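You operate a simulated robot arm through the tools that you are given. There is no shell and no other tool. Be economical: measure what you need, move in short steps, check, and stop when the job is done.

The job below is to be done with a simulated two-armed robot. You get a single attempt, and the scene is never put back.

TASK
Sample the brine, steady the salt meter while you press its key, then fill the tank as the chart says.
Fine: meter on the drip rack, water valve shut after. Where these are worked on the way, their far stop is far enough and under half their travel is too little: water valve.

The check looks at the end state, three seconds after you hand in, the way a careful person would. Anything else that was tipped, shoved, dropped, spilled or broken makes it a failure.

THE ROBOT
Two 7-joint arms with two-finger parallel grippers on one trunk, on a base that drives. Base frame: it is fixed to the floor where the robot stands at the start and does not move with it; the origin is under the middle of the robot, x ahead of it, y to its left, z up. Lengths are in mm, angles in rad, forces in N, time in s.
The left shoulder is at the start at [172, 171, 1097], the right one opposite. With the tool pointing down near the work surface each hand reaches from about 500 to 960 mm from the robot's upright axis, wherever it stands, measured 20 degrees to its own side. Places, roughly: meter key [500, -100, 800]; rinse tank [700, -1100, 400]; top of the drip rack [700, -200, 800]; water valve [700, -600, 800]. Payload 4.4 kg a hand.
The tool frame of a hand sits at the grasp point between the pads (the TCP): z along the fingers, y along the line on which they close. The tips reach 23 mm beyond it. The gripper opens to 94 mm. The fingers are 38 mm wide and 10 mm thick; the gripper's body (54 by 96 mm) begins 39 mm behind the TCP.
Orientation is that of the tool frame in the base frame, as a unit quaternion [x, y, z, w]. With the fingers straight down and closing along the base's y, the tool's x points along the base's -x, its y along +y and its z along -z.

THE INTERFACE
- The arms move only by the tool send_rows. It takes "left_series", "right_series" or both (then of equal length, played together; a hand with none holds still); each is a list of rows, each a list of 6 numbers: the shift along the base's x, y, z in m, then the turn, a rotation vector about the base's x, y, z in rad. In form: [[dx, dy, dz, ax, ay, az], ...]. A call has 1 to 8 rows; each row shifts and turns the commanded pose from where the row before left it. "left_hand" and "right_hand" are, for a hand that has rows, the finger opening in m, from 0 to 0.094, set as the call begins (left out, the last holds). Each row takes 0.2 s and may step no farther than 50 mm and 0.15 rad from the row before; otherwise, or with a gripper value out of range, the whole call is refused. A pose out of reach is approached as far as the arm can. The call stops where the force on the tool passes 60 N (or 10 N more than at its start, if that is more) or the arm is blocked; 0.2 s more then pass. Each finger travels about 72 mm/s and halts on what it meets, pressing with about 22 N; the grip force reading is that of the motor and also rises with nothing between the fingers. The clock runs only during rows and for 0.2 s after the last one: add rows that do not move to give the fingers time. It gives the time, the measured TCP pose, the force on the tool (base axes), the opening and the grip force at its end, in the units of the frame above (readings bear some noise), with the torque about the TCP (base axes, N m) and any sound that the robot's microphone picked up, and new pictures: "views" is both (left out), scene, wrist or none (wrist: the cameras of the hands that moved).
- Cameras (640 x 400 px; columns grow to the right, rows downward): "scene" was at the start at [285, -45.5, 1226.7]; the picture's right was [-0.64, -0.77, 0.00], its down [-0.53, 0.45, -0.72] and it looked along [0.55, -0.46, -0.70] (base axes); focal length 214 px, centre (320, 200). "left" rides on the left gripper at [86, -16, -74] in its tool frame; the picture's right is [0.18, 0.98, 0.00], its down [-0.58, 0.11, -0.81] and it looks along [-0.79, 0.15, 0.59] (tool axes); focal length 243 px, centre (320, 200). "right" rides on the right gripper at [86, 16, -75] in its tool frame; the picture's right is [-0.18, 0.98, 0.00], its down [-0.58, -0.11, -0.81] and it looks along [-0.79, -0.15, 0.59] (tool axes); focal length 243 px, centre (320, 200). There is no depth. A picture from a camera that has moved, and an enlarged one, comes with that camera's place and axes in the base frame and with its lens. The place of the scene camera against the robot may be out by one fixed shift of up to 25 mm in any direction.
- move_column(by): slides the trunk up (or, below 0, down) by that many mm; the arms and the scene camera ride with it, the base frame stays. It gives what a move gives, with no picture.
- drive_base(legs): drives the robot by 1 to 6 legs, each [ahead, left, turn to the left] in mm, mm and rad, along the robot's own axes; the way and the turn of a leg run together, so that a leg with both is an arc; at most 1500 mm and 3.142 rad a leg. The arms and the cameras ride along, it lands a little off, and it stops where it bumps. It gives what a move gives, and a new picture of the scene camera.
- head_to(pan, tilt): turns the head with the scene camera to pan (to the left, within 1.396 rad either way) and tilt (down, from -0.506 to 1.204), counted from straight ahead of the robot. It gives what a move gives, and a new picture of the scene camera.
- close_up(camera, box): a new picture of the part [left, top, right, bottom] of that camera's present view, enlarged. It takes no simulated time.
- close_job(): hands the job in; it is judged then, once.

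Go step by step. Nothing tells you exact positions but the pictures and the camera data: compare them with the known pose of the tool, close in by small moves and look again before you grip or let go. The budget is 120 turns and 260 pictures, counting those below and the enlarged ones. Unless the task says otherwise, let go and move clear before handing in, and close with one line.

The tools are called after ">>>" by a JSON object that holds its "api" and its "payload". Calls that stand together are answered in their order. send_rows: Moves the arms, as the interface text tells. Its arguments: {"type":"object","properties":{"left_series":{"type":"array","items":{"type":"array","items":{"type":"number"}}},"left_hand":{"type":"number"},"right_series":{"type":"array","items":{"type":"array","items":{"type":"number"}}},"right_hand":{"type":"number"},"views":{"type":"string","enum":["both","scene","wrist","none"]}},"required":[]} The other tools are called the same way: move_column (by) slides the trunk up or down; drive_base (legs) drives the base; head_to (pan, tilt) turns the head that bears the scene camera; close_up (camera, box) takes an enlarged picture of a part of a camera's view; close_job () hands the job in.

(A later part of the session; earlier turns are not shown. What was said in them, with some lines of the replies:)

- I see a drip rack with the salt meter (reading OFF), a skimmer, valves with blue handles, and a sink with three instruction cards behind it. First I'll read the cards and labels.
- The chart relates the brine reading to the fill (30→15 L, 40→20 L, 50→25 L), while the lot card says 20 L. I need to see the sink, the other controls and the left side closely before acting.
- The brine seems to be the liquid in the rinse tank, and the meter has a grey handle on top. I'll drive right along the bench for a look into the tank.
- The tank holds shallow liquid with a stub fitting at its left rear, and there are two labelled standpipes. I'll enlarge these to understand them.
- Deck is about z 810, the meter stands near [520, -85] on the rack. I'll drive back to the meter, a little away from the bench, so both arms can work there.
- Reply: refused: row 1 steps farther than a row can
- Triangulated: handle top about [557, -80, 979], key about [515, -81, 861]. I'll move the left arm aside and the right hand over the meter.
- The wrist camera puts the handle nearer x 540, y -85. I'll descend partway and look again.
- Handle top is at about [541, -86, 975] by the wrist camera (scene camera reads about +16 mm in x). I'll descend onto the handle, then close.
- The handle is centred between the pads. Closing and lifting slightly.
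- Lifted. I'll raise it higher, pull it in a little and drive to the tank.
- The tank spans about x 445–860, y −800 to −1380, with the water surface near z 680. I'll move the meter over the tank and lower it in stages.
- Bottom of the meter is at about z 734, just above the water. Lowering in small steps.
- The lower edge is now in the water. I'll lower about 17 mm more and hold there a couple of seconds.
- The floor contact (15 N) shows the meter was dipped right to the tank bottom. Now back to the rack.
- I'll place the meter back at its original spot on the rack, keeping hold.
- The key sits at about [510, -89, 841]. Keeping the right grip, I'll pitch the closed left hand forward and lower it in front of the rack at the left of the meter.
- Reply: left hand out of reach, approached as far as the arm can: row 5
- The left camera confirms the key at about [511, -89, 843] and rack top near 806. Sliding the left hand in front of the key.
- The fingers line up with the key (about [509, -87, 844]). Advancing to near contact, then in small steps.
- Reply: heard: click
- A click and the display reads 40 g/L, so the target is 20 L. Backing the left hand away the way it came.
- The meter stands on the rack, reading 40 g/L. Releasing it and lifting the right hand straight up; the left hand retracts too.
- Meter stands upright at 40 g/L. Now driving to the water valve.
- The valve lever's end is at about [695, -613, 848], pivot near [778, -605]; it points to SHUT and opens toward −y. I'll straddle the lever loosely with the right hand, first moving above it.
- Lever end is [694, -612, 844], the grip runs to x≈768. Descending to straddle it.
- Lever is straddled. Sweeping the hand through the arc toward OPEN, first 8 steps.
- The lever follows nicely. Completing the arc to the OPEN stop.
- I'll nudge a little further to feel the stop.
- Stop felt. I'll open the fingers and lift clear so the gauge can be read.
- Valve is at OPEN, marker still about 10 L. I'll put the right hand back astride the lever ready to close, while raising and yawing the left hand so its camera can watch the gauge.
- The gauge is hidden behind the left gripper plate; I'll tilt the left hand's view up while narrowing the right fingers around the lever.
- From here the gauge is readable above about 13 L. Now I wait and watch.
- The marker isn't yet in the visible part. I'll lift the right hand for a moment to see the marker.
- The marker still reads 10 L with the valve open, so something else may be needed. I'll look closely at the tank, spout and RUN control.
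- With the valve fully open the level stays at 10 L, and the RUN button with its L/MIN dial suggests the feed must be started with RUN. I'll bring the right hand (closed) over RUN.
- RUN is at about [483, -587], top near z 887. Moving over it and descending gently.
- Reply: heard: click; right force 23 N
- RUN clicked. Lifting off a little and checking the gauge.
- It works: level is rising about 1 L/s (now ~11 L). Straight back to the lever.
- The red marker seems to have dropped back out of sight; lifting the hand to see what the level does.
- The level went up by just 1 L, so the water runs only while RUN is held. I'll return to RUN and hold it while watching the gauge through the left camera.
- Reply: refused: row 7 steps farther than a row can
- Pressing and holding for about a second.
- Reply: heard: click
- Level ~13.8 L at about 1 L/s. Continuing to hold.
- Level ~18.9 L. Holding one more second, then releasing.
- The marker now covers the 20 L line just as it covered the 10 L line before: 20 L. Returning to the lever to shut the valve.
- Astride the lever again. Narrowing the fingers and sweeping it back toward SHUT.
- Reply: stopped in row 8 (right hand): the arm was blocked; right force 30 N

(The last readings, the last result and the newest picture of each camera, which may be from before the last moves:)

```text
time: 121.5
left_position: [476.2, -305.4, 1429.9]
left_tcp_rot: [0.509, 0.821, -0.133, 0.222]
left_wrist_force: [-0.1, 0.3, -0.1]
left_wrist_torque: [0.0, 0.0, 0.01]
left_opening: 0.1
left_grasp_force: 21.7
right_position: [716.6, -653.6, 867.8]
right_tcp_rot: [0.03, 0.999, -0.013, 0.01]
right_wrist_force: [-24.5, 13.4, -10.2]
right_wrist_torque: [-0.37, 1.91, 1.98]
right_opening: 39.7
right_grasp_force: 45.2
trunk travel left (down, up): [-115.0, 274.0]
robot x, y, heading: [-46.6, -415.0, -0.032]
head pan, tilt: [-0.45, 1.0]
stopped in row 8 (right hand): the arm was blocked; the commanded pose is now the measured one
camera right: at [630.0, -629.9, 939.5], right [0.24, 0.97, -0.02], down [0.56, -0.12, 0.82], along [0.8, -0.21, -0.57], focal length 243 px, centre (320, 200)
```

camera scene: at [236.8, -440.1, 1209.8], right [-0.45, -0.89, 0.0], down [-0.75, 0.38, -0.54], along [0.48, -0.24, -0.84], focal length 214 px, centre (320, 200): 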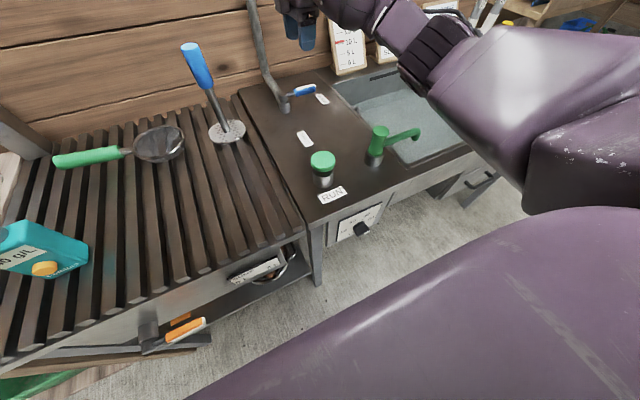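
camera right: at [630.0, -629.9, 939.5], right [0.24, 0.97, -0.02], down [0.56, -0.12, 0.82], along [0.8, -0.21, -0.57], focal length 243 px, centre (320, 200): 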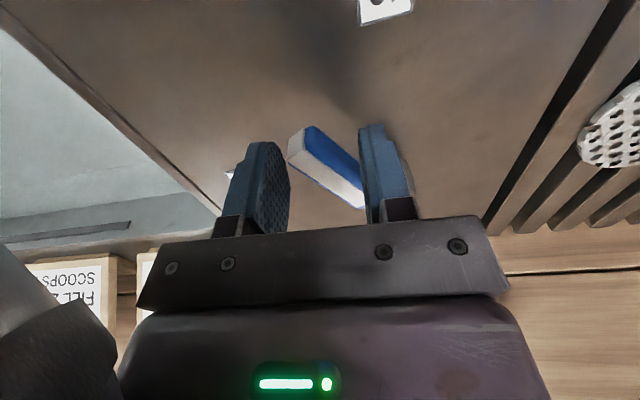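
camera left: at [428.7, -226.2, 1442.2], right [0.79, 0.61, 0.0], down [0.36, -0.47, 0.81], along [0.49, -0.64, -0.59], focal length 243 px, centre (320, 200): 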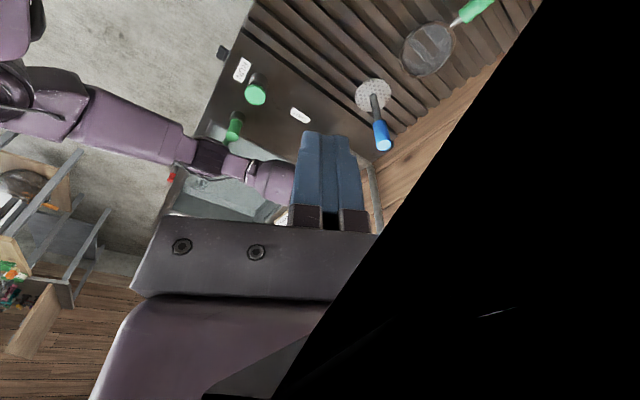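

The hand got ahead of the lever and jammed with the lever at about 45°. I'll open the fingers to relieve it and look.

>>> {"api": "send_rows", "payload": {"right_series": [[0, 0, 0, 0, 0, 0], [0, 0, 0, 0, 0, 0]], "right_hand": 0.09}}

>>> {"api": "close_up", "payload": {"camera": "scene", "box": [240, 20, 440, 180]}}

>>> {"api": "close_up", "payload": {"camera": "left", "box": [150, 0, 450, 130]}}

```text
time: 122.1
left_position: [473.0, -306.4, 1432.4]
left_tcp_rot: [0.508, 0.822, -0.129, 0.222]
left_wrist_force: [-0.2, -0.2, -0.1]
left_wrist_torque: [0.02, 0.0, -0.02]
left_opening: 0.1
left_grasp_force: 21.1
right_position: [719.4, -655.3, 866.8]
right_tcp_rot: [0.032, 0.999, -0.015, 0.015]
right_wrist_force: [1.1, -0.5, -0.1]
right_wrist_torque: [-0.02, 0.0, 0.01]
right_opening: 90.0
right_grasp_force: 0.1
trunk travel left (down, up): [-115.0, 274.0]
robot x, y, heading: [-48.7, -411.5, -0.024]
head pan, tilt: [-0.45, 1.0]
camera scene: at [230.8, -448.9, 1211.3], right [-0.46, -0.89, -0.01], down [-0.74, 0.39, -0.54], along [0.48, -0.25, -0.84], focal length 214 px, centre (320, 200)
camera right: at [632.4, -630.4, 938.7], right [0.25, 0.97, -0.02], down [0.55, -0.12, 0.83], along [0.8, -0.21, -0.56], focal length 243 px, centre (320, 200)
```

scene: 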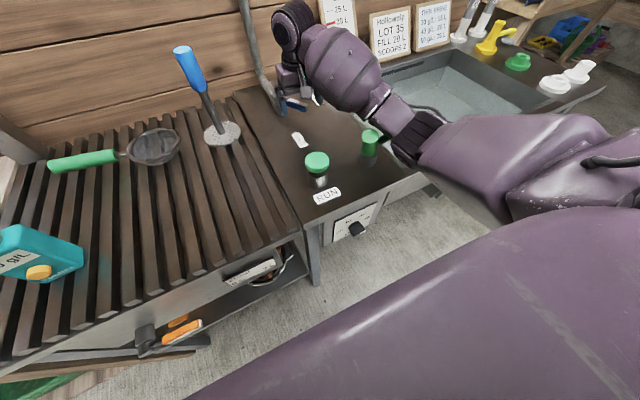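
right: 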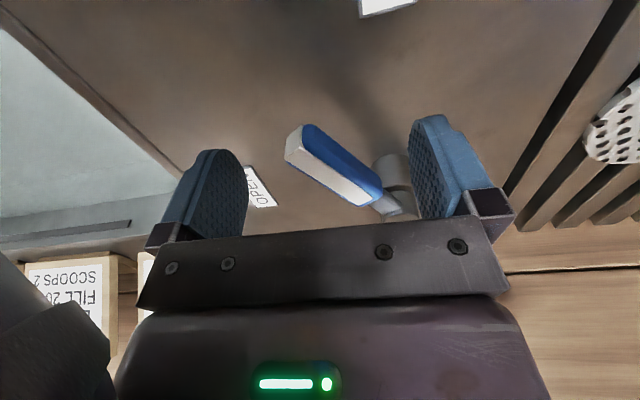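

```text
2.50 times, centred on (340, 100) of scene
camera zoom: at [230.8, -448.9, 1211.3], right [-0.46, -0.89, -0.01], down [-0.74, 0.39, -0.54], along [0.48, -0.25, -0.84], focal length 536 px, centre (270, 450)
```

zoom: 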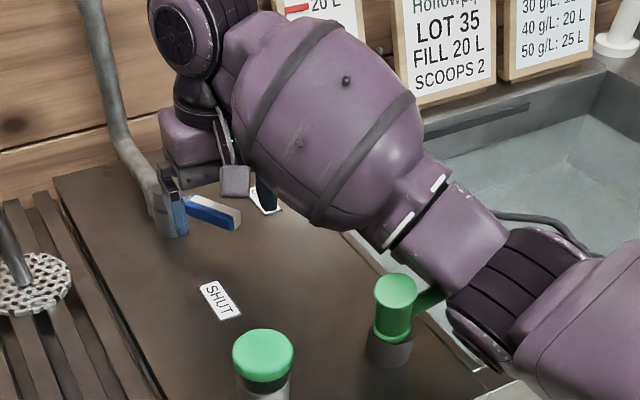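

```text
2.13 times, centred on (300, 65) of left
camera zoom: at [409.3, -214.0, 1454.3], right [0.81, 0.58, -0.08], down [0.13, -0.05, 0.99], along [0.58, -0.81, -0.12], focal length 518 px, centre (363, 488)
```

zoom: 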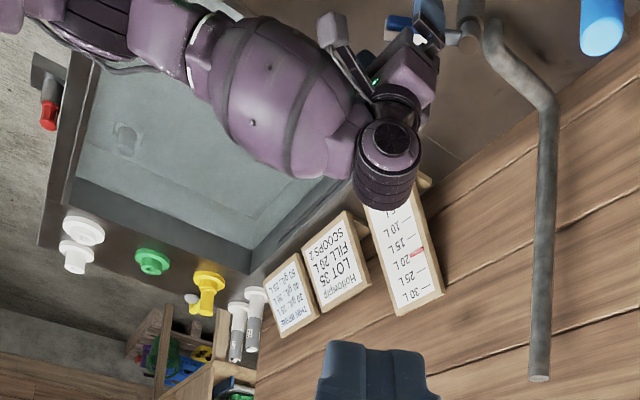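

It looks as if the right elbow came down low next to the green spout and that is what blocked. I'll raise the hand straight up and check the spout.

>>> {"api": "send_rows", "payload": {"right_series": [[0, 0, 0.04, 0, 0, 0], [0, 0, 0.045, 0, 0, 0], [0, 0, 0.045, 0, 0, 0]], "views": "scene"}}

>>> {"api": "close_up", "payload": {"camera": "scene", "box": [260, 60, 460, 220]}}

```text
time: 122.9
left_position: [482.4, -298.9, 1427.6]
left_tcp_rot: [0.506, 0.823, -0.134, 0.221]
left_wrist_force: [1.1, 0.2, -0.6]
left_wrist_torque: [-0.05, -0.02, 0.0]
left_opening: 0.3
left_grasp_force: 22.3
right_position: [723.2, -642.5, 985.7]
right_tcp_rot: [0.025, 1.0, -0.011, 0.003]
right_wrist_force: [-0.4, -0.6, -0.5]
right_wrist_torque: [-0.03, -0.01, -0.03]
right_opening: 90.2
right_grasp_force: 0.1
trunk travel left (down, up): [-115.0, 274.0]
robot x, y, heading: [-47.5, -415.0, -0.023]
head pan, tilt: [-0.45, 1.0]
camera scene: at [237.9, -443.7, 1208.8], right [-0.46, -0.89, 0.0], down [-0.75, 0.38, -0.54], along [0.48, -0.25, -0.84], focal length 214 px, centre (320, 200)
```

scene: 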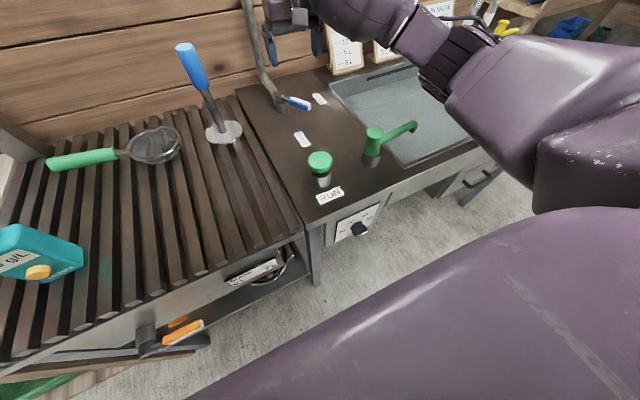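

```text
2.50 times, centred on (360, 140) of scene
camera zoom: at [237.9, -443.7, 1208.8], right [-0.46, -0.89, 0.0], down [-0.75, 0.38, -0.54], along [0.48, -0.25, -0.84], focal length 536 px, centre (220, 350)
```

zoom: 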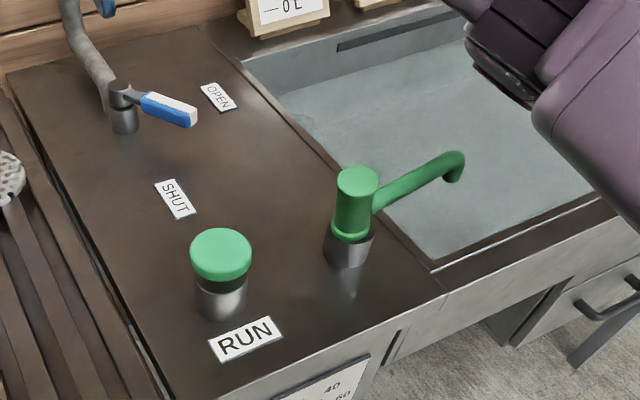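

The lever stopped at roughly mid-travel and the spout got nudged a few degrees by my elbow. I'll raise the trunk so the elbow stays higher, then finish closing.

>>> {"api": "move_column", "payload": {"by": 150}}

>>> {"api": "send_rows", "payload": {"left_series": [[0, 0, 0, 0, 0, 0], [0, 0.02, 0, 0, 0, 0], [0, 0.02, 0, 0, 0, 0], [0, 0.02, 0, 0, 0, 0]], "right_series": [[0.008, 0, -0.03, 0, 0, 0.13], [0.008, 0, -0.03, 0, 0, 0.13], [0.008, 0, -0.03, 0, 0, 0.13], [0.008, 0, -0.03, 0, 0, 0.13]], "right_hand": 0.07}}

```text
time: 124.7
left_position: [484.3, -301.5, 1576.6]
left_tcp_rot: [0.506, 0.823, -0.133, 0.22]
left_wrist_force: [0.2, 0.3, -0.4]
left_wrist_torque: [0.02, -0.01, 0.01]
left_opening: 0.1
left_grasp_force: 22.0
right_position: [722.5, -641.7, 1132.0]
right_tcp_rot: [0.024, 1.0, -0.01, 0.003]
right_wrist_force: [0.4, 0.5, -0.2]
right_wrist_torque: [-0.01, 0.0, 0.0]
right_opening: 90.0
right_grasp_force: 0.0
trunk travel left (down, up): [-265.0, 124.0]
robot x, y, heading: [-48.3, -416.3, -0.026]
head pan, tilt: [-0.45, 1.0]
```

```text
time: 125.7
left_position: [464.8, -247.7, 1569.1]
left_tcp_rot: [0.504, 0.824, -0.134, 0.221]
left_wrist_force: [0.0, 0.3, 0.4]
left_wrist_torque: [-0.02, -0.01, -0.01]
left_opening: 0.0
left_grasp_force: 22.4
left hand out of reach, approached as far as the arm can: row 2, 3, 4
right_position: [752.6, -640.3, 1016.6]
right_tcp_rot: [-0.235, 0.972, -0.01, 0.007]
right_wrist_force: [-0.1, -0.1, 0.5]
right_wrist_torque: [0.0, -0.05, 0.02]
right_opening: 70.0
right_grasp_force: 0.0
trunk travel left (down, up): [-265.0, 124.0]
robot x, y, heading: [-42.5, -415.3, -0.024]
head pan, tilt: [-0.45, 1.0]
camera scene: at [104.6, -439.8, 1378.4], right [-0.46, -0.89, 0.0], down [-0.75, 0.38, -0.54], along [0.48, -0.25, -0.84], focal length 214 px, centre (320, 200)
camera right: at [667.5, -664.4, 1089.1], right [-0.28, 0.96, -0.02], down [0.55, 0.18, 0.81], along [0.78, 0.22, -0.58], focal length 243 px, centre (320, 200)
camera left: at [399.5, -155.8, 1591.4], right [0.8, 0.59, -0.09], down [0.14, -0.04, 0.99], along [0.58, -0.81, -0.12], focal length 243 px, centre (320, 200)
```

scene: 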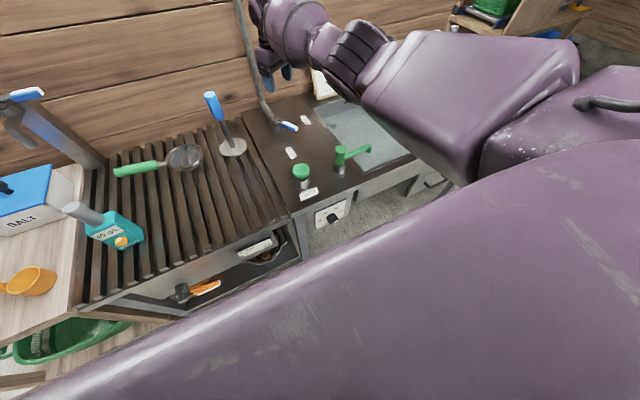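
right: 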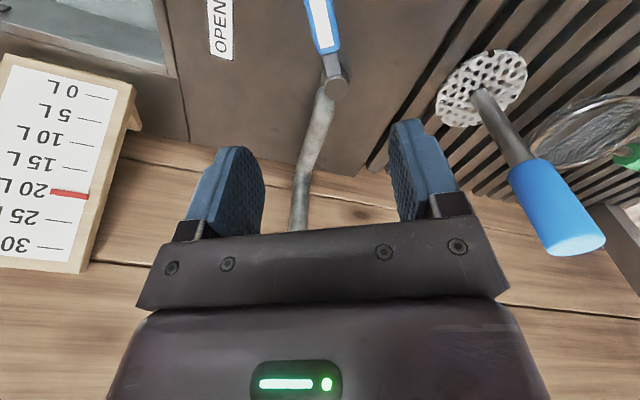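
left: 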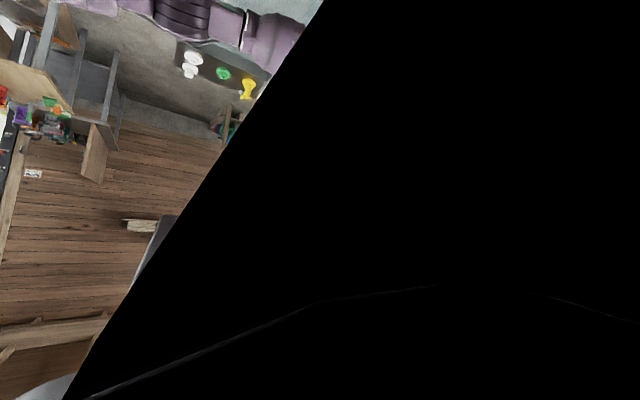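

Gauge still shows 20 L. The lever is now about 34° from SHUT. I'll come down astride it at that angle with the elbow higher.

>>> {"api": "send_rows", "payload": {"right_series": [[-0.01, -0.006, -0.035, 0, 0, 0.11], [-0.009, -0.006, -0.04, 0, 0, 0], [0, 0, -0.03, 0, 0, 0]]}}

>>> {"api": "close_up", "payload": {"camera": "scene", "box": [240, 60, 440, 220]}}

```text
time: 126.5
left_position: [465.2, -250.6, 1569.2]
left_tcp_rot: [0.504, 0.824, -0.133, 0.222]
left_wrist_force: [-0.2, 0.5, 0.3]
left_wrist_torque: [-0.03, 0.01, -0.01]
left_opening: 0.0
left_grasp_force: 22.4
right_position: [733.6, -650.7, 908.6]
right_tcp_rot: [-0.287, 0.958, -0.008, 0.009]
right_wrist_force: [0.6, 0.0, 0.3]
right_wrist_torque: [0.0, -0.02, -0.03]
right_opening: 70.1
right_grasp_force: 0.1
trunk travel left (down, up): [-265.0, 124.0]
robot x, y, heading: [-46.2, -411.4, -0.024]
head pan, tilt: [-0.45, 1.0]
camera scene: at [104.7, -440.5, 1378.4], right [-0.46, -0.89, 0.0], down [-0.75, 0.38, -0.54], along [0.48, -0.25, -0.84], focal length 214 px, centre (320, 200)
camera right: at [650.9, -684.2, 981.8], right [-0.39, 0.92, -0.02], down [0.53, 0.24, 0.81], along [0.76, 0.31, -0.58], focal length 243 px, centre (320, 200)
```

scene: 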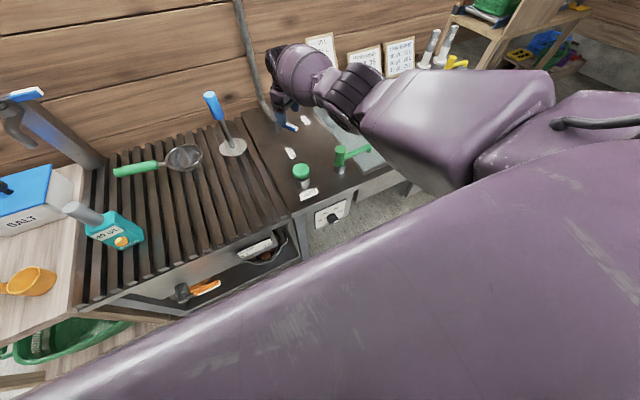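
right: 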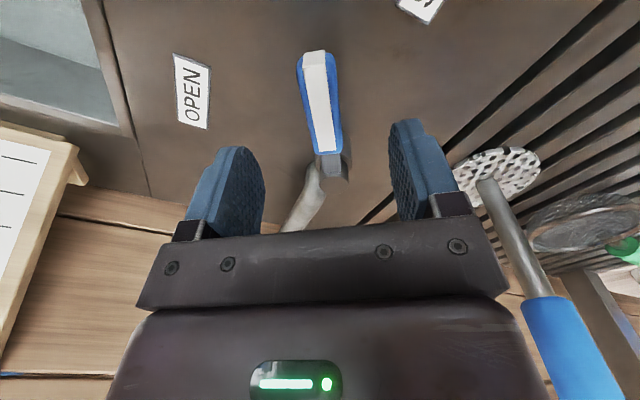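

```text
2.50 times, centred on (340, 140) of scene
camera zoom: at [104.7, -440.5, 1378.4], right [-0.46, -0.89, 0.0], down [-0.75, 0.38, -0.54], along [0.48, -0.25, -0.84], focal length 536 px, centre (270, 350)
```

zoom: 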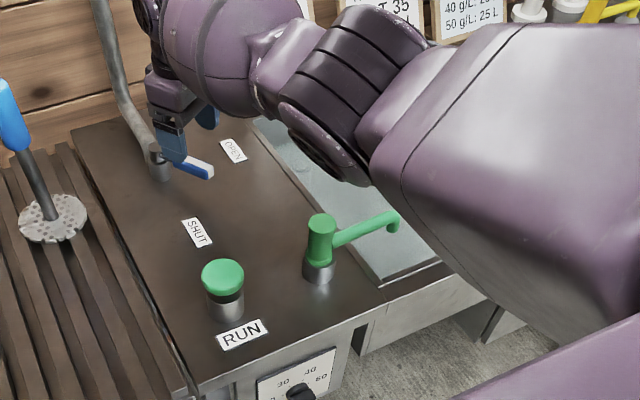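

>>> {"api": "send_rows", "payload": {"right_series": [[0, -0.001, -0.03, 0, 0, 0], [0, 0, -0.03, 0, 0, 0], [0, 0, 0, 0, 0, 0]], "views": "none"}}

>>> {"api": "send_rows", "payload": {"right_series": [[0, 0, 0, 0, 0, 0], [0, 0, 0, 0, 0, 0], [-0.0045, 0.0078, 0, 0, 0, -0.13], [-0.0034, 0.0084, 0, 0, 0, -0.13]], "right_hand": 0.036}}

>>> {"api": "close_up", "payload": {"camera": "scene", "box": [240, 60, 440, 220]}}

```text
time: 127.3
left_position: [463.9, -249.8, 1570.2]
left_tcp_rot: [0.505, 0.823, -0.134, 0.222]
left_wrist_force: [-0.3, -0.4, 0.3]
left_wrist_torque: [-0.01, 0.01, 0.02]
left_opening: 0.0
left_grasp_force: 21.9
right_position: [718.1, -656.0, 853.0]
right_tcp_rot: [-0.286, 0.958, -0.009, 0.008]
right_wrist_force: [0.2, -0.3, 0.0]
right_wrist_torque: [0.01, 0.03, 0.02]
right_opening: 69.9
right_grasp_force: 0.1
right hand out of reach, approached as far as the arm can: row 1, 2
trunk travel left (down, up): [-265.0, 124.0]
robot x, y, heading: [-45.3, -411.8, -0.025]
head pan, tilt: [-0.45, 1.0]
```

```text
time: 128.3
left_position: [465.1, -250.7, 1570.6]
left_tcp_rot: [0.505, 0.823, -0.134, 0.222]
left_wrist_force: [0.1, 1.3, 0.8]
left_wrist_torque: [-0.04, 0.01, 0.02]
left_opening: 0.1
left_grasp_force: 22.3
right_position: [710.2, -638.3, 854.2]
right_tcp_rot: [-0.159, 0.987, -0.009, 0.007]
right_wrist_force: [0.0, -0.3, 0.0]
right_wrist_torque: [-0.02, -0.01, 0.01]
right_opening: 36.1
right_grasp_force: 0.1
trunk travel left (down, up): [-265.0, 124.0]
robot x, y, heading: [-47.1, -413.7, -0.025]
head pan, tilt: [-0.45, 1.0]
camera scene: at [104.2, -440.9, 1378.5], right [-0.46, -0.89, 0.0], down [-0.75, 0.38, -0.54], along [0.48, -0.25, -0.84], focal length 214 px, centre (320, 200)
camera right: at [622.0, -649.1, 926.7], right [-0.13, 0.99, -0.02], down [0.57, 0.09, 0.81], along [0.81, 0.1, -0.58], focal length 243 px, centre (320, 200)
```

scene: 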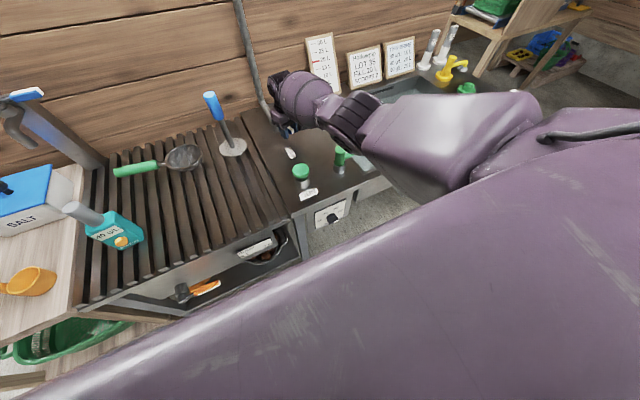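
right: 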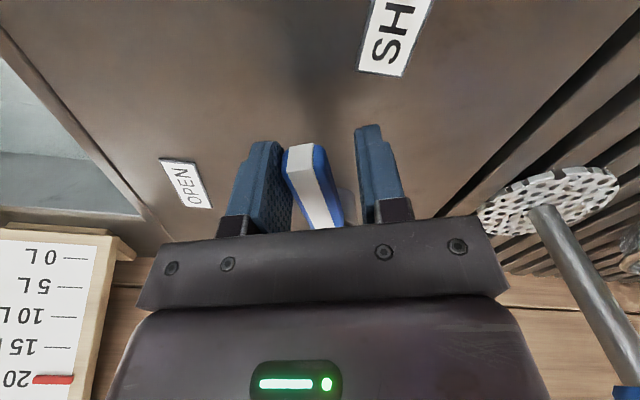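

```text
2.50 times, centred on (340, 140) of scene
camera zoom: at [104.2, -440.9, 1378.5], right [-0.46, -0.89, 0.0], down [-0.75, 0.38, -0.54], along [0.48, -0.25, -0.84], focal length 536 px, centre (270, 350)
```

zoom: 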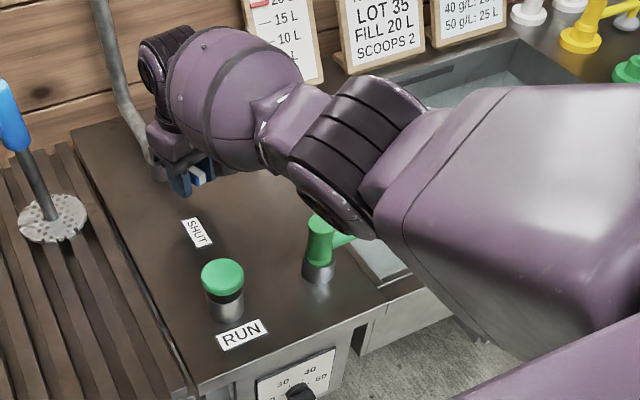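

Lever is following; about 20° remain. Two more small arc steps with a check on the spout clearance.

>>> {"api": "send_rows", "payload": {"right_series": [[0.002, 0.008, 0, 0, 0, -0.1], [0.002, 0.008, 0, 0, 0, -0.1]]}}

>>> {"api": "close_up", "payload": {"camera": "scene", "box": [280, 110, 400, 200]}}

```text
time: 128.9
left_position: [464.3, -249.4, 1569.8]
left_tcp_rot: [0.505, 0.824, -0.134, 0.221]
left_wrist_force: [0.5, -0.3, 0.9]
left_wrist_torque: [0.02, 0.01, -0.02]
left_opening: 0.0
left_grasp_force: 21.7
right_position: [715.8, -622.4, 853.9]
right_tcp_rot: [-0.06, 0.998, -0.01, 0.007]
right_wrist_force: [-0.3, 0.3, -0.5]
right_wrist_torque: [0.01, -0.01, -0.03]
right_opening: 36.1
right_grasp_force: 0.0
trunk travel left (down, up): [-265.0, 124.0]
robot x, y, heading: [-47.0, -417.6, -0.024]
head pan, tilt: [-0.45, 1.0]
camera scene: at [104.1, -441.1, 1378.5], right [-0.46, -0.89, 0.0], down [-0.75, 0.39, -0.54], along [0.48, -0.25, -0.84], focal length 214 px, centre (320, 200)
camera right: at [626.3, -615.0, 926.9], right [0.07, 1.0, -0.02], down [0.58, -0.02, 0.81], along [0.81, -0.06, -0.58], focal length 243 px, centre (320, 200)
```

scene: 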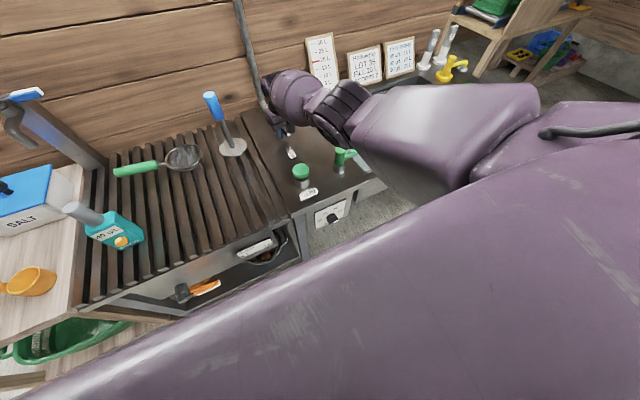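
right: 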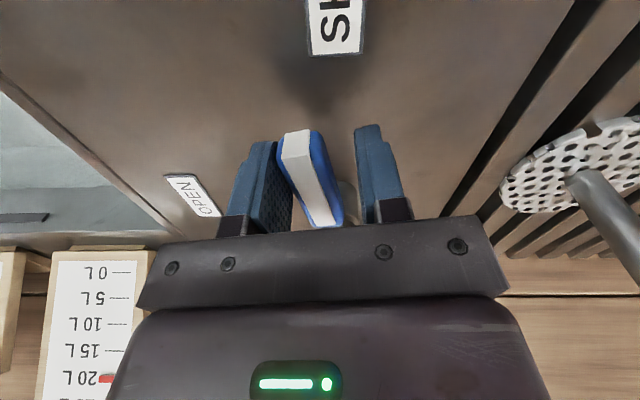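

```text
4.44 times, centred on (340, 155) of scene
camera zoom: at [104.1, -441.1, 1378.5], right [-0.46, -0.89, 0.0], down [-0.75, 0.39, -0.54], along [0.48, -0.25, -0.84], focal length 953 px, centre (231, 400)
```

zoom: 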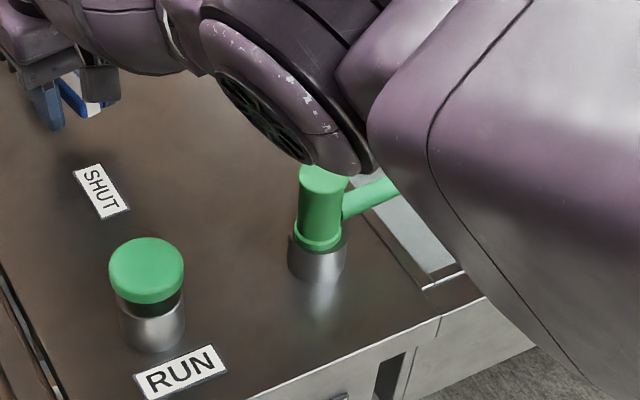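

>>> {"api": "send_rows", "payload": {"right_series": [[0.001, 0.007, 0, 0, 0, -0.03], [0, 0.007, 0, 0, 0, 0], [0, 0.005, 0, 0, 0, 0]], "views": "wrist"}}

```text
time: 129.7
left_position: [464.5, -251.6, 1569.2]
left_tcp_rot: [0.506, 0.823, -0.135, 0.221]
left_wrist_force: [0.3, -0.3, -0.1]
left_wrist_torque: [-0.01, -0.01, -0.03]
left_opening: 0.0
left_grasp_force: 22.1
right_position: [715.7, -605.7, 854.0]
right_tcp_rot: [-0.045, 0.999, -0.01, 0.006]
right_wrist_force: [2.3, -6.7, 0.1]
right_wrist_torque: [-0.02, 0.12, -0.18]
right_opening: 39.4
right_grasp_force: 3.8
trunk travel left (down, up): [-265.0, 124.0]
robot x, y, heading: [-51.6, -412.4, -0.029]
head pan, tilt: [-0.45, 1.0]
camera right: at [627.0, -596.1, 927.6], right [0.1, 1.0, -0.02], down [0.58, -0.04, 0.81], along [0.81, -0.09, -0.58], focal length 243 px, centre (320, 200)
```

right: 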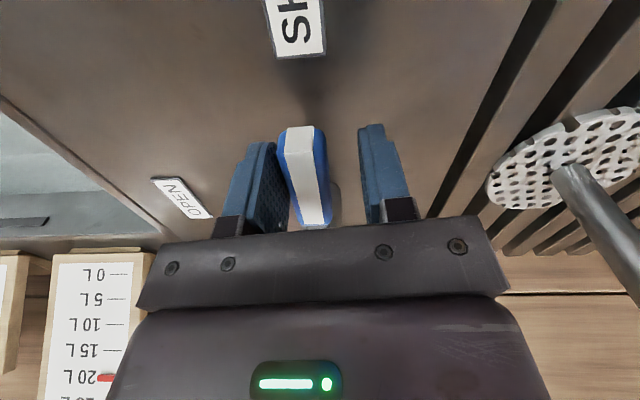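

Resistance of about 7 N: the lever is against the SHUT stop. Backing off slightly, opening and lifting clear.

>>> {"api": "send_rows", "payload": {"right_series": [[0, -0.006, 0, 0, 0, 0], [0, 0, 0, 0, 0, 0], [0, 0, 0.04, 0, 0, 0], [0, 0, 0.045, 0, 0, 0], [0, 0, 0.045, 0, 0, 0], [0, 0, 0.045, 0, 0, 0]], "right_hand": 0.06}}

>>> {"api": "close_up", "payload": {"camera": "scene", "box": [240, 60, 420, 200]}}

```text
time: 131.1
left_position: [464.0, -250.6, 1570.9]
left_tcp_rot: [0.504, 0.824, -0.133, 0.222]
left_wrist_force: [-0.2, 1.0, 0.2]
left_wrist_torque: [0.0, 0.03, -0.01]
left_opening: 0.0
left_grasp_force: 21.9
right_position: [717.5, -610.2, 1027.4]
right_tcp_rot: [-0.045, 0.999, -0.01, 0.005]
right_wrist_force: [0.6, -0.3, -0.1]
right_wrist_torque: [-0.02, -0.02, -0.02]
right_opening: 60.1
right_grasp_force: 0.1
trunk travel left (down, up): [-265.0, 124.0]
robot x, y, heading: [-53.0, -415.4, -0.027]
head pan, tilt: [-0.45, 1.0]
camera scene: at [103.6, -440.7, 1378.6], right [-0.46, -0.89, 0.0], down [-0.75, 0.38, -0.54], along [0.48, -0.25, -0.84], focal length 214 px, centre (320, 200)
camera right: at [629.4, -600.5, 1101.5], right [0.09, 1.0, -0.02], down [0.58, -0.04, 0.81], along [0.81, -0.09, -0.58], focal length 243 px, centre (320, 200)
```

scene: 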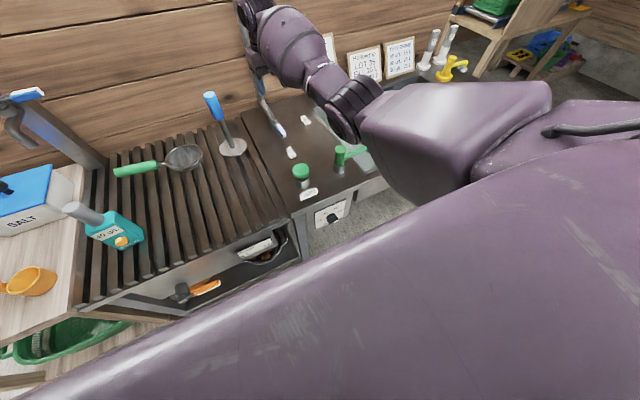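
right: 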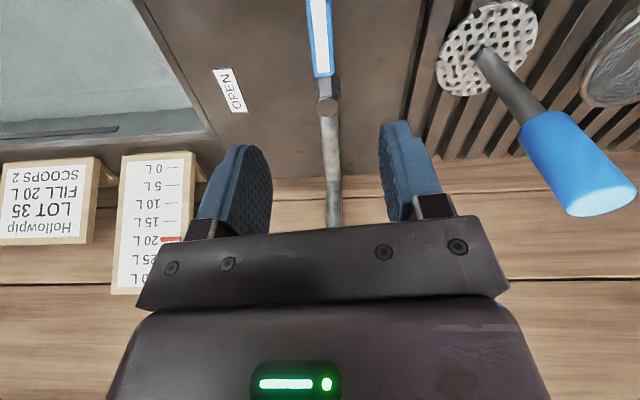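

```text
2.86 times, centred on (330, 130) of scene
camera zoom: at [103.6, -440.7, 1378.6], right [-0.46, -0.89, 0.0], down [-0.75, 0.38, -0.54], along [0.48, -0.25, -0.84], focal length 613 px, centre (291, 400)
```

zoom: 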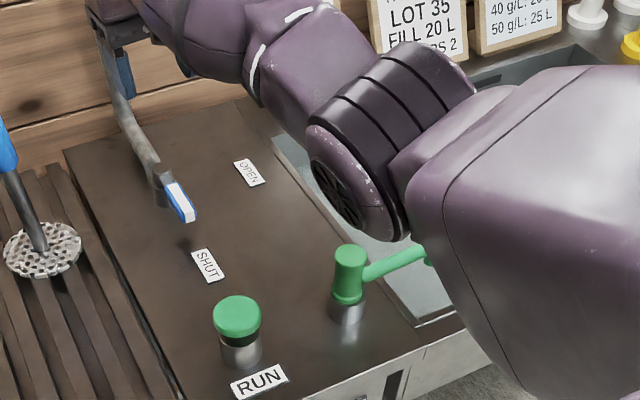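

The lever points to SHUT and the gauge holds at 20 L. I'll raise the trunk further and back off to inspect everything, including the spout.

>>> {"api": "move_column", "payload": {"by": 110}}

>>> {"api": "drive_base", "payload": {"legs": [[-250, 0, 0.025]]}}

>>> {"api": "head_to", "payload": {"pan": -0.5, "tilt": 0.75}}

>>> {"api": "close_up", "payload": {"camera": "scene", "box": [240, 100, 440, 260]}}

```text
time: 132.5
left_position: [423.7, -250.4, 1711.3]
left_tcp_rot: [0.509, 0.816, -0.116, 0.25]
left_wrist_force: [1.3, 0.1, -0.3]
left_wrist_torque: [-0.03, 0.0, 0.01]
left_opening: 0.4
left_grasp_force: 22.3
right_position: [716.7, -609.4, 1138.0]
right_tcp_rot: [-0.045, 0.999, -0.011, 0.005]
right_wrist_force: [0.4, 0.2, -1.0]
right_wrist_torque: [-0.02, -0.03, -0.01]
right_opening: 59.7
right_grasp_force: 0.1
trunk travel left (down, up): [-375.0, 14.0]
robot x, y, heading: [-48.9, -412.4, -0.02]
head pan, tilt: [-0.45, 1.0]
```

```text
time: 134.3
left_position: [167.2, -237.1, 1711.8]
left_tcp_rot: [0.502, 0.82, -0.115, 0.251]
left_wrist_force: [-0.7, 0.0, -0.7]
left_wrist_torque: [0.01, -0.01, 0.03]
left_opening: 0.0
left_grasp_force: 21.9
right_position: [467.8, -591.8, 1139.3]
right_tcp_rot: [-0.054, 0.998, -0.009, 0.006]
right_wrist_force: [0.2, -0.5, -0.5]
right_wrist_torque: [0.01, 0.0, -0.01]
right_opening: 60.0
right_grasp_force: 0.1
trunk travel left (down, up): [-375.0, 14.0]
robot x, y, heading: [-298.0, -408.5, -0.004]
head pan, tilt: [-0.45, 1.0]
camera scene: at [-172.5, -434.4, 1491.4], right [-0.44, -0.9, 0.0], down [-0.75, 0.37, -0.54], along [0.48, -0.24, -0.84], focal length 214 px, centre (320, 200)
```

scene: 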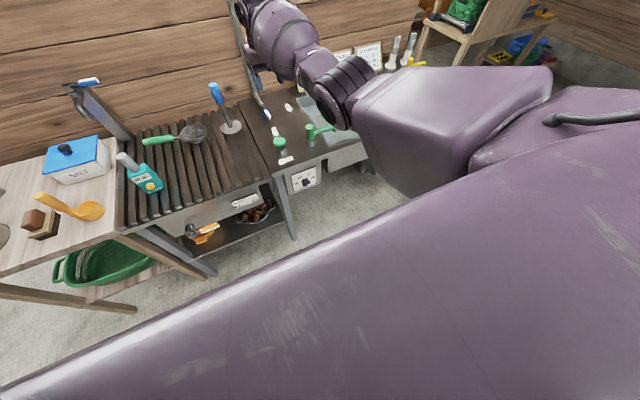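

```text
time: 135.1
left_position: [168.7, -238.3, 1710.7]
left_tcp_rot: [0.502, 0.819, -0.116, 0.251]
left_wrist_force: [0.1, 0.0, 0.9]
left_wrist_torque: [-0.03, 0.02, -0.01]
left_opening: 0.1
left_grasp_force: 22.1
right_position: [468.4, -591.5, 1137.3]
right_tcp_rot: [-0.054, 0.998, -0.011, 0.006]
right_wrist_force: [-0.3, 0.3, -0.7]
right_wrist_torque: [-0.01, 0.01, -0.03]
right_opening: 59.7
right_grasp_force: 0.0
trunk travel left (down, up): [-375.0, 14.0]
robot x, y, heading: [-292.0, -409.8, -0.007]
head pan, tilt: [-0.499, 0.75]
camera scene: at [-161.6, -443.8, 1510.4], right [-0.49, -0.87, 0.0], down [-0.6, 0.33, -0.73], along [0.64, -0.35, -0.68], focal length 214 px, centre (320, 200)
```

scene: 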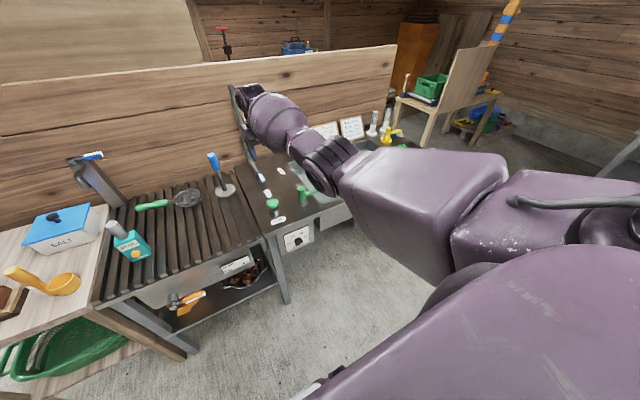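

```text
2.50 times, centred on (340, 180) of scene
camera zoom: at [-161.6, -443.8, 1510.4], right [-0.49, -0.87, 0.0], down [-0.6, 0.33, -0.73], along [0.64, -0.35, -0.68], focal length 536 px, centre (270, 250)
```

zoom: 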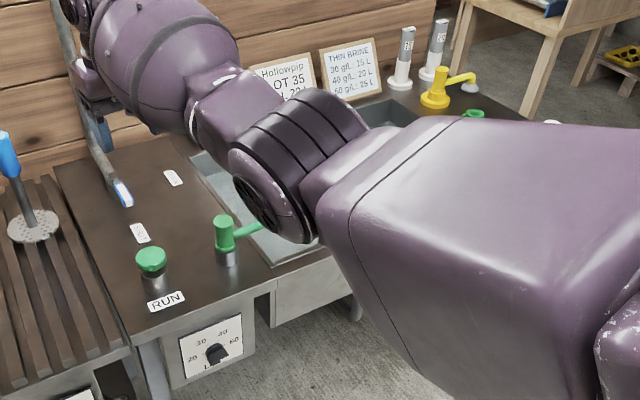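

Everything else looks in place; I want to compare the spout with its original angle. I'll raise the right hand, bring the left down, lower the trunk again and view from the earlier spot.

>>> {"api": "send_rows", "payload": {"right_series": [[0, 0, 0.045, 0, 0, 0], [0, 0, 0.045, 0, 0, 0], [0, 0, 0.045, 0, 0, 0], [0, 0, 0.045, 0, 0, 0], [0, 0, 0.045, 0, 0, 0], [0, 0, 0.04, 0, 0, 0]], "left_series": [[0, 0.01, -0.04, 0.115, 0.061, 0], [0, 0.01, -0.04, 0.115, 0.061, 0], [0, 0.01, -0.04, 0.115, 0.061, 0], [0, 0.01, -0.04, 0.115, 0.061, 0], [0, 0.01, -0.04, 0, 0, 0.135], [0, 0.01, -0.04, 0, 0, 0.135]], "views": "none"}}

>>> {"api": "move_column", "payload": {"by": -260}}

>>> {"api": "drive_base", "payload": {"legs": [[0, -285, 0], [200, 0, 0.005]]}}

>>> {"api": "head_to", "payload": {"pan": -0.5, "tilt": 0.8}}

```text
time: 136.5
left_position: [145.3, -189.5, 1463.7]
left_tcp_rot: [0.407, 0.913, 0.019, 0.029]
left_wrist_force: [-0.2, 0.5, 0.0]
left_wrist_torque: [0.0, 0.01, 0.02]
left_opening: 0.0
left_grasp_force: 21.9
left hand out of reach, approached as far as the arm can: row 1, 2, 3, 4
right_position: [466.6, -590.1, 1407.2]
right_tcp_rot: [-0.055, 0.998, -0.011, 0.006]
right_wrist_force: [-0.2, -0.2, -0.4]
right_wrist_torque: [-0.04, 0.01, 0.01]
right_opening: 60.1
right_grasp_force: 0.0
trunk travel left (down, up): [-375.0, 14.0]
robot x, y, heading: [-301.5, -410.2, -0.007]
head pan, tilt: [-0.499, 0.75]
```

```text
time: 139.2
left_position: [149.8, -192.5, 1201.6]
left_tcp_rot: [0.409, 0.912, 0.02, 0.029]
left_wrist_force: [0.1, -0.6, 0.2]
left_wrist_torque: [0.05, 0.04, 0.01]
left_opening: 0.1
left_grasp_force: 21.6
right_position: [467.0, -591.8, 1145.8]
right_tcp_rot: [-0.053, 0.999, -0.01, 0.008]
right_wrist_force: [-0.5, 0.3, 0.1]
right_wrist_torque: [-0.01, 0.01, 0.0]
right_opening: 59.7
right_grasp_force: 0.1
trunk travel left (down, up): [-115.0, 274.0]
robot x, y, heading: [-296.5, -411.9, -0.01]
head pan, tilt: [-0.499, 0.75]
```

```text
time: 143.4
left_position: [348.8, -472.6, 1201.7]
left_tcp_rot: [0.407, 0.913, 0.019, 0.028]
left_wrist_force: [-0.5, -0.3, 0.0]
left_wrist_torque: [0.0, 0.01, -0.01]
left_opening: 0.1
left_grasp_force: 22.3
right_position: [669.1, -869.1, 1144.4]
right_tcp_rot: [-0.058, 0.998, -0.01, 0.005]
right_wrist_force: [0.7, 0.2, 0.0]
right_wrist_torque: [0.03, 0.01, -0.02]
right_opening: 59.7
right_grasp_force: 0.0
trunk travel left (down, up): [-115.0, 274.0]
robot x, y, heading: [-101.1, -694.3, 0.001]
head pan, tilt: [-0.499, 0.75]
camera scene: at [196.3, -725.9, 1228.6], right [-0.48, -0.88, 0.0], down [-0.6, 0.33, -0.73], along [0.64, -0.35, -0.68], focal length 214 px, centre (320, 200)
```

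scene: 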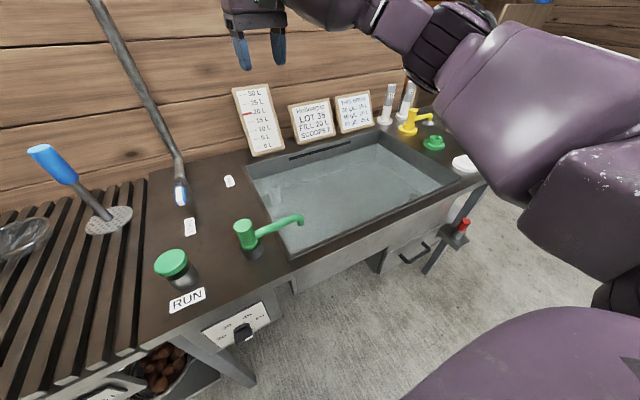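

```text
time: 144.1
left_position: [348.2, -472.3, 1201.8]
left_tcp_rot: [0.406, 0.913, 0.018, 0.026]
left_wrist_force: [-1.0, -0.1, -1.0]
left_wrist_torque: [-0.01, 0.02, 0.01]
left_opening: 0.0
left_grasp_force: 21.8
right_position: [668.8, -868.9, 1145.0]
right_tcp_rot: [-0.057, 0.998, -0.009, 0.006]
right_wrist_force: [0.2, 0.7, 0.6]
right_wrist_torque: [-0.02, -0.01, 0.04]
right_opening: 60.2
right_grasp_force: 0.1
trunk travel left (down, up): [-115.0, 274.0]
robot x, y, heading: [-98.0, -692.6, 0.0]
head pan, tilt: [-0.499, 0.799]
camera scene: at [194.4, -724.9, 1224.4], right [-0.48, -0.88, 0.0], down [-0.63, 0.34, -0.7], along [0.61, -0.33, -0.72], focal length 214 px, centre (320, 200)
```

scene: 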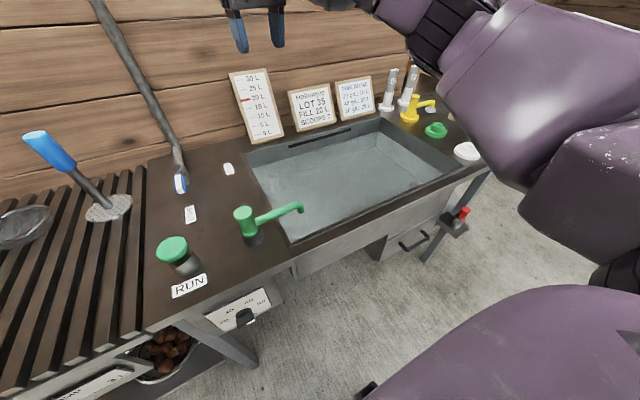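

The spout's direction works out the same as at the start (about 17–19° off the −y line), so it was not moved. Final checks on gauge, valve and meter.

>>> {"api": "close_up", "payload": {"camera": "scene", "box": [220, 60, 300, 150]}}

>>> {"api": "close_up", "payload": {"camera": "scene", "box": [140, 130, 320, 310]}}

>>> {"api": "head_to", "payload": {"pan": 0.6, "tilt": 0.7}}

```text
4.44 times, centred on (260, 105) of scene
camera zoom: at [194.4, -724.9, 1224.4], right [-0.48, -0.88, 0.0], down [-0.63, 0.34, -0.7], along [0.61, -0.33, -0.72], focal length 953 px, centre (587, 622)
```

zoom: 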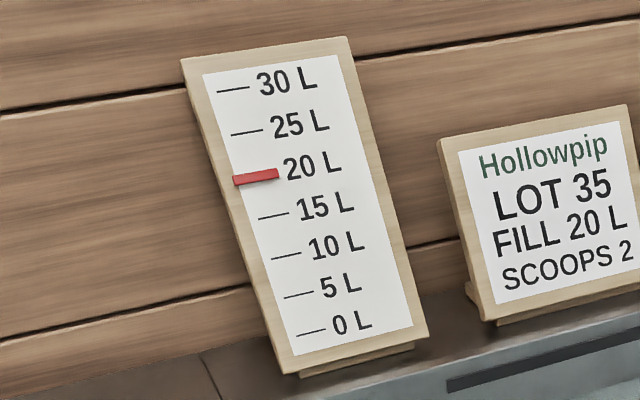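

```text
2.22 times, centred on (230, 220) of scene
camera zoom: at [194.4, -724.9, 1224.4], right [-0.48, -0.88, 0.0], down [-0.63, 0.34, -0.7], along [0.61, -0.33, -0.72], focal length 477 px, centre (520, 156)
```

zoom: 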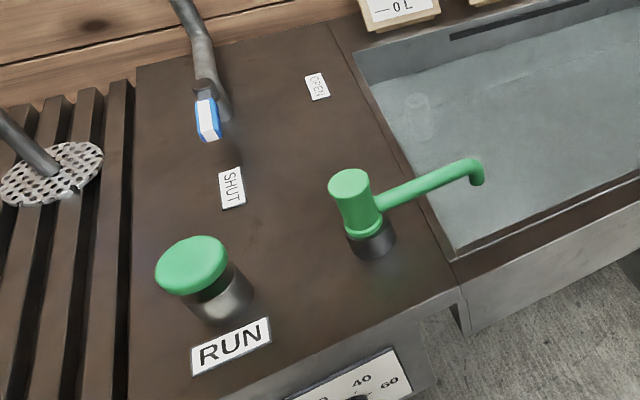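

```text
time: 145.4
left_position: [350.1, -472.2, 1201.5]
left_tcp_rot: [0.406, 0.913, 0.02, 0.027]
left_wrist_force: [-0.3, -0.3, 0.5]
left_wrist_torque: [0.01, -0.03, 0.0]
left_opening: 0.0
left_grasp_force: 22.5
right_position: [668.6, -869.6, 1143.8]
right_tcp_rot: [-0.057, 0.998, -0.01, 0.006]
right_wrist_force: [0.6, -0.3, 0.2]
right_wrist_torque: [-0.01, -0.01, 0.02]
right_opening: 60.2
right_grasp_force: 0.1
trunk travel left (down, up): [-115.0, 274.0]
robot x, y, heading: [-99.2, -690.6, -0.001]
head pan, tilt: [0.6, 0.7]
camera scene: at [193.6, -638.3, 1232.7], right [0.56, -0.83, 0.0], down [-0.53, -0.36, -0.76], along [0.63, 0.43, -0.64], focal length 214 px, centre (320, 200)
```

scene: 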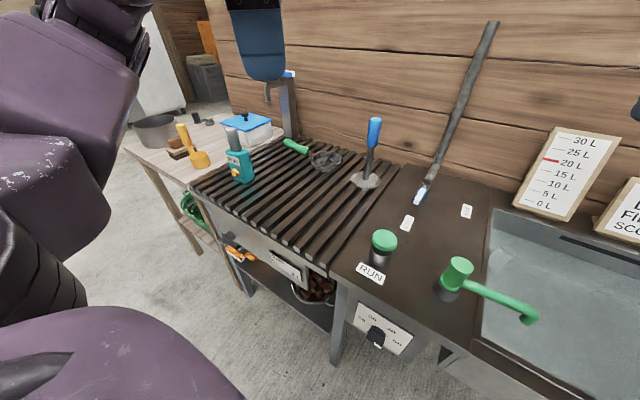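

The gauge reads 20 L, the lever is at SHUT, the meter stands on the rack, and both hands are clear.

>>> {"api": "close_job", "payload": {}}

```text
The job is handed in.
```

The brine measured 40 g/L, so I filled the tank to 20 L as the chart says, then shut the water valve and left the meter standing on the drip rack. The valve alone let no water in, so I held RUN to fill the tank.
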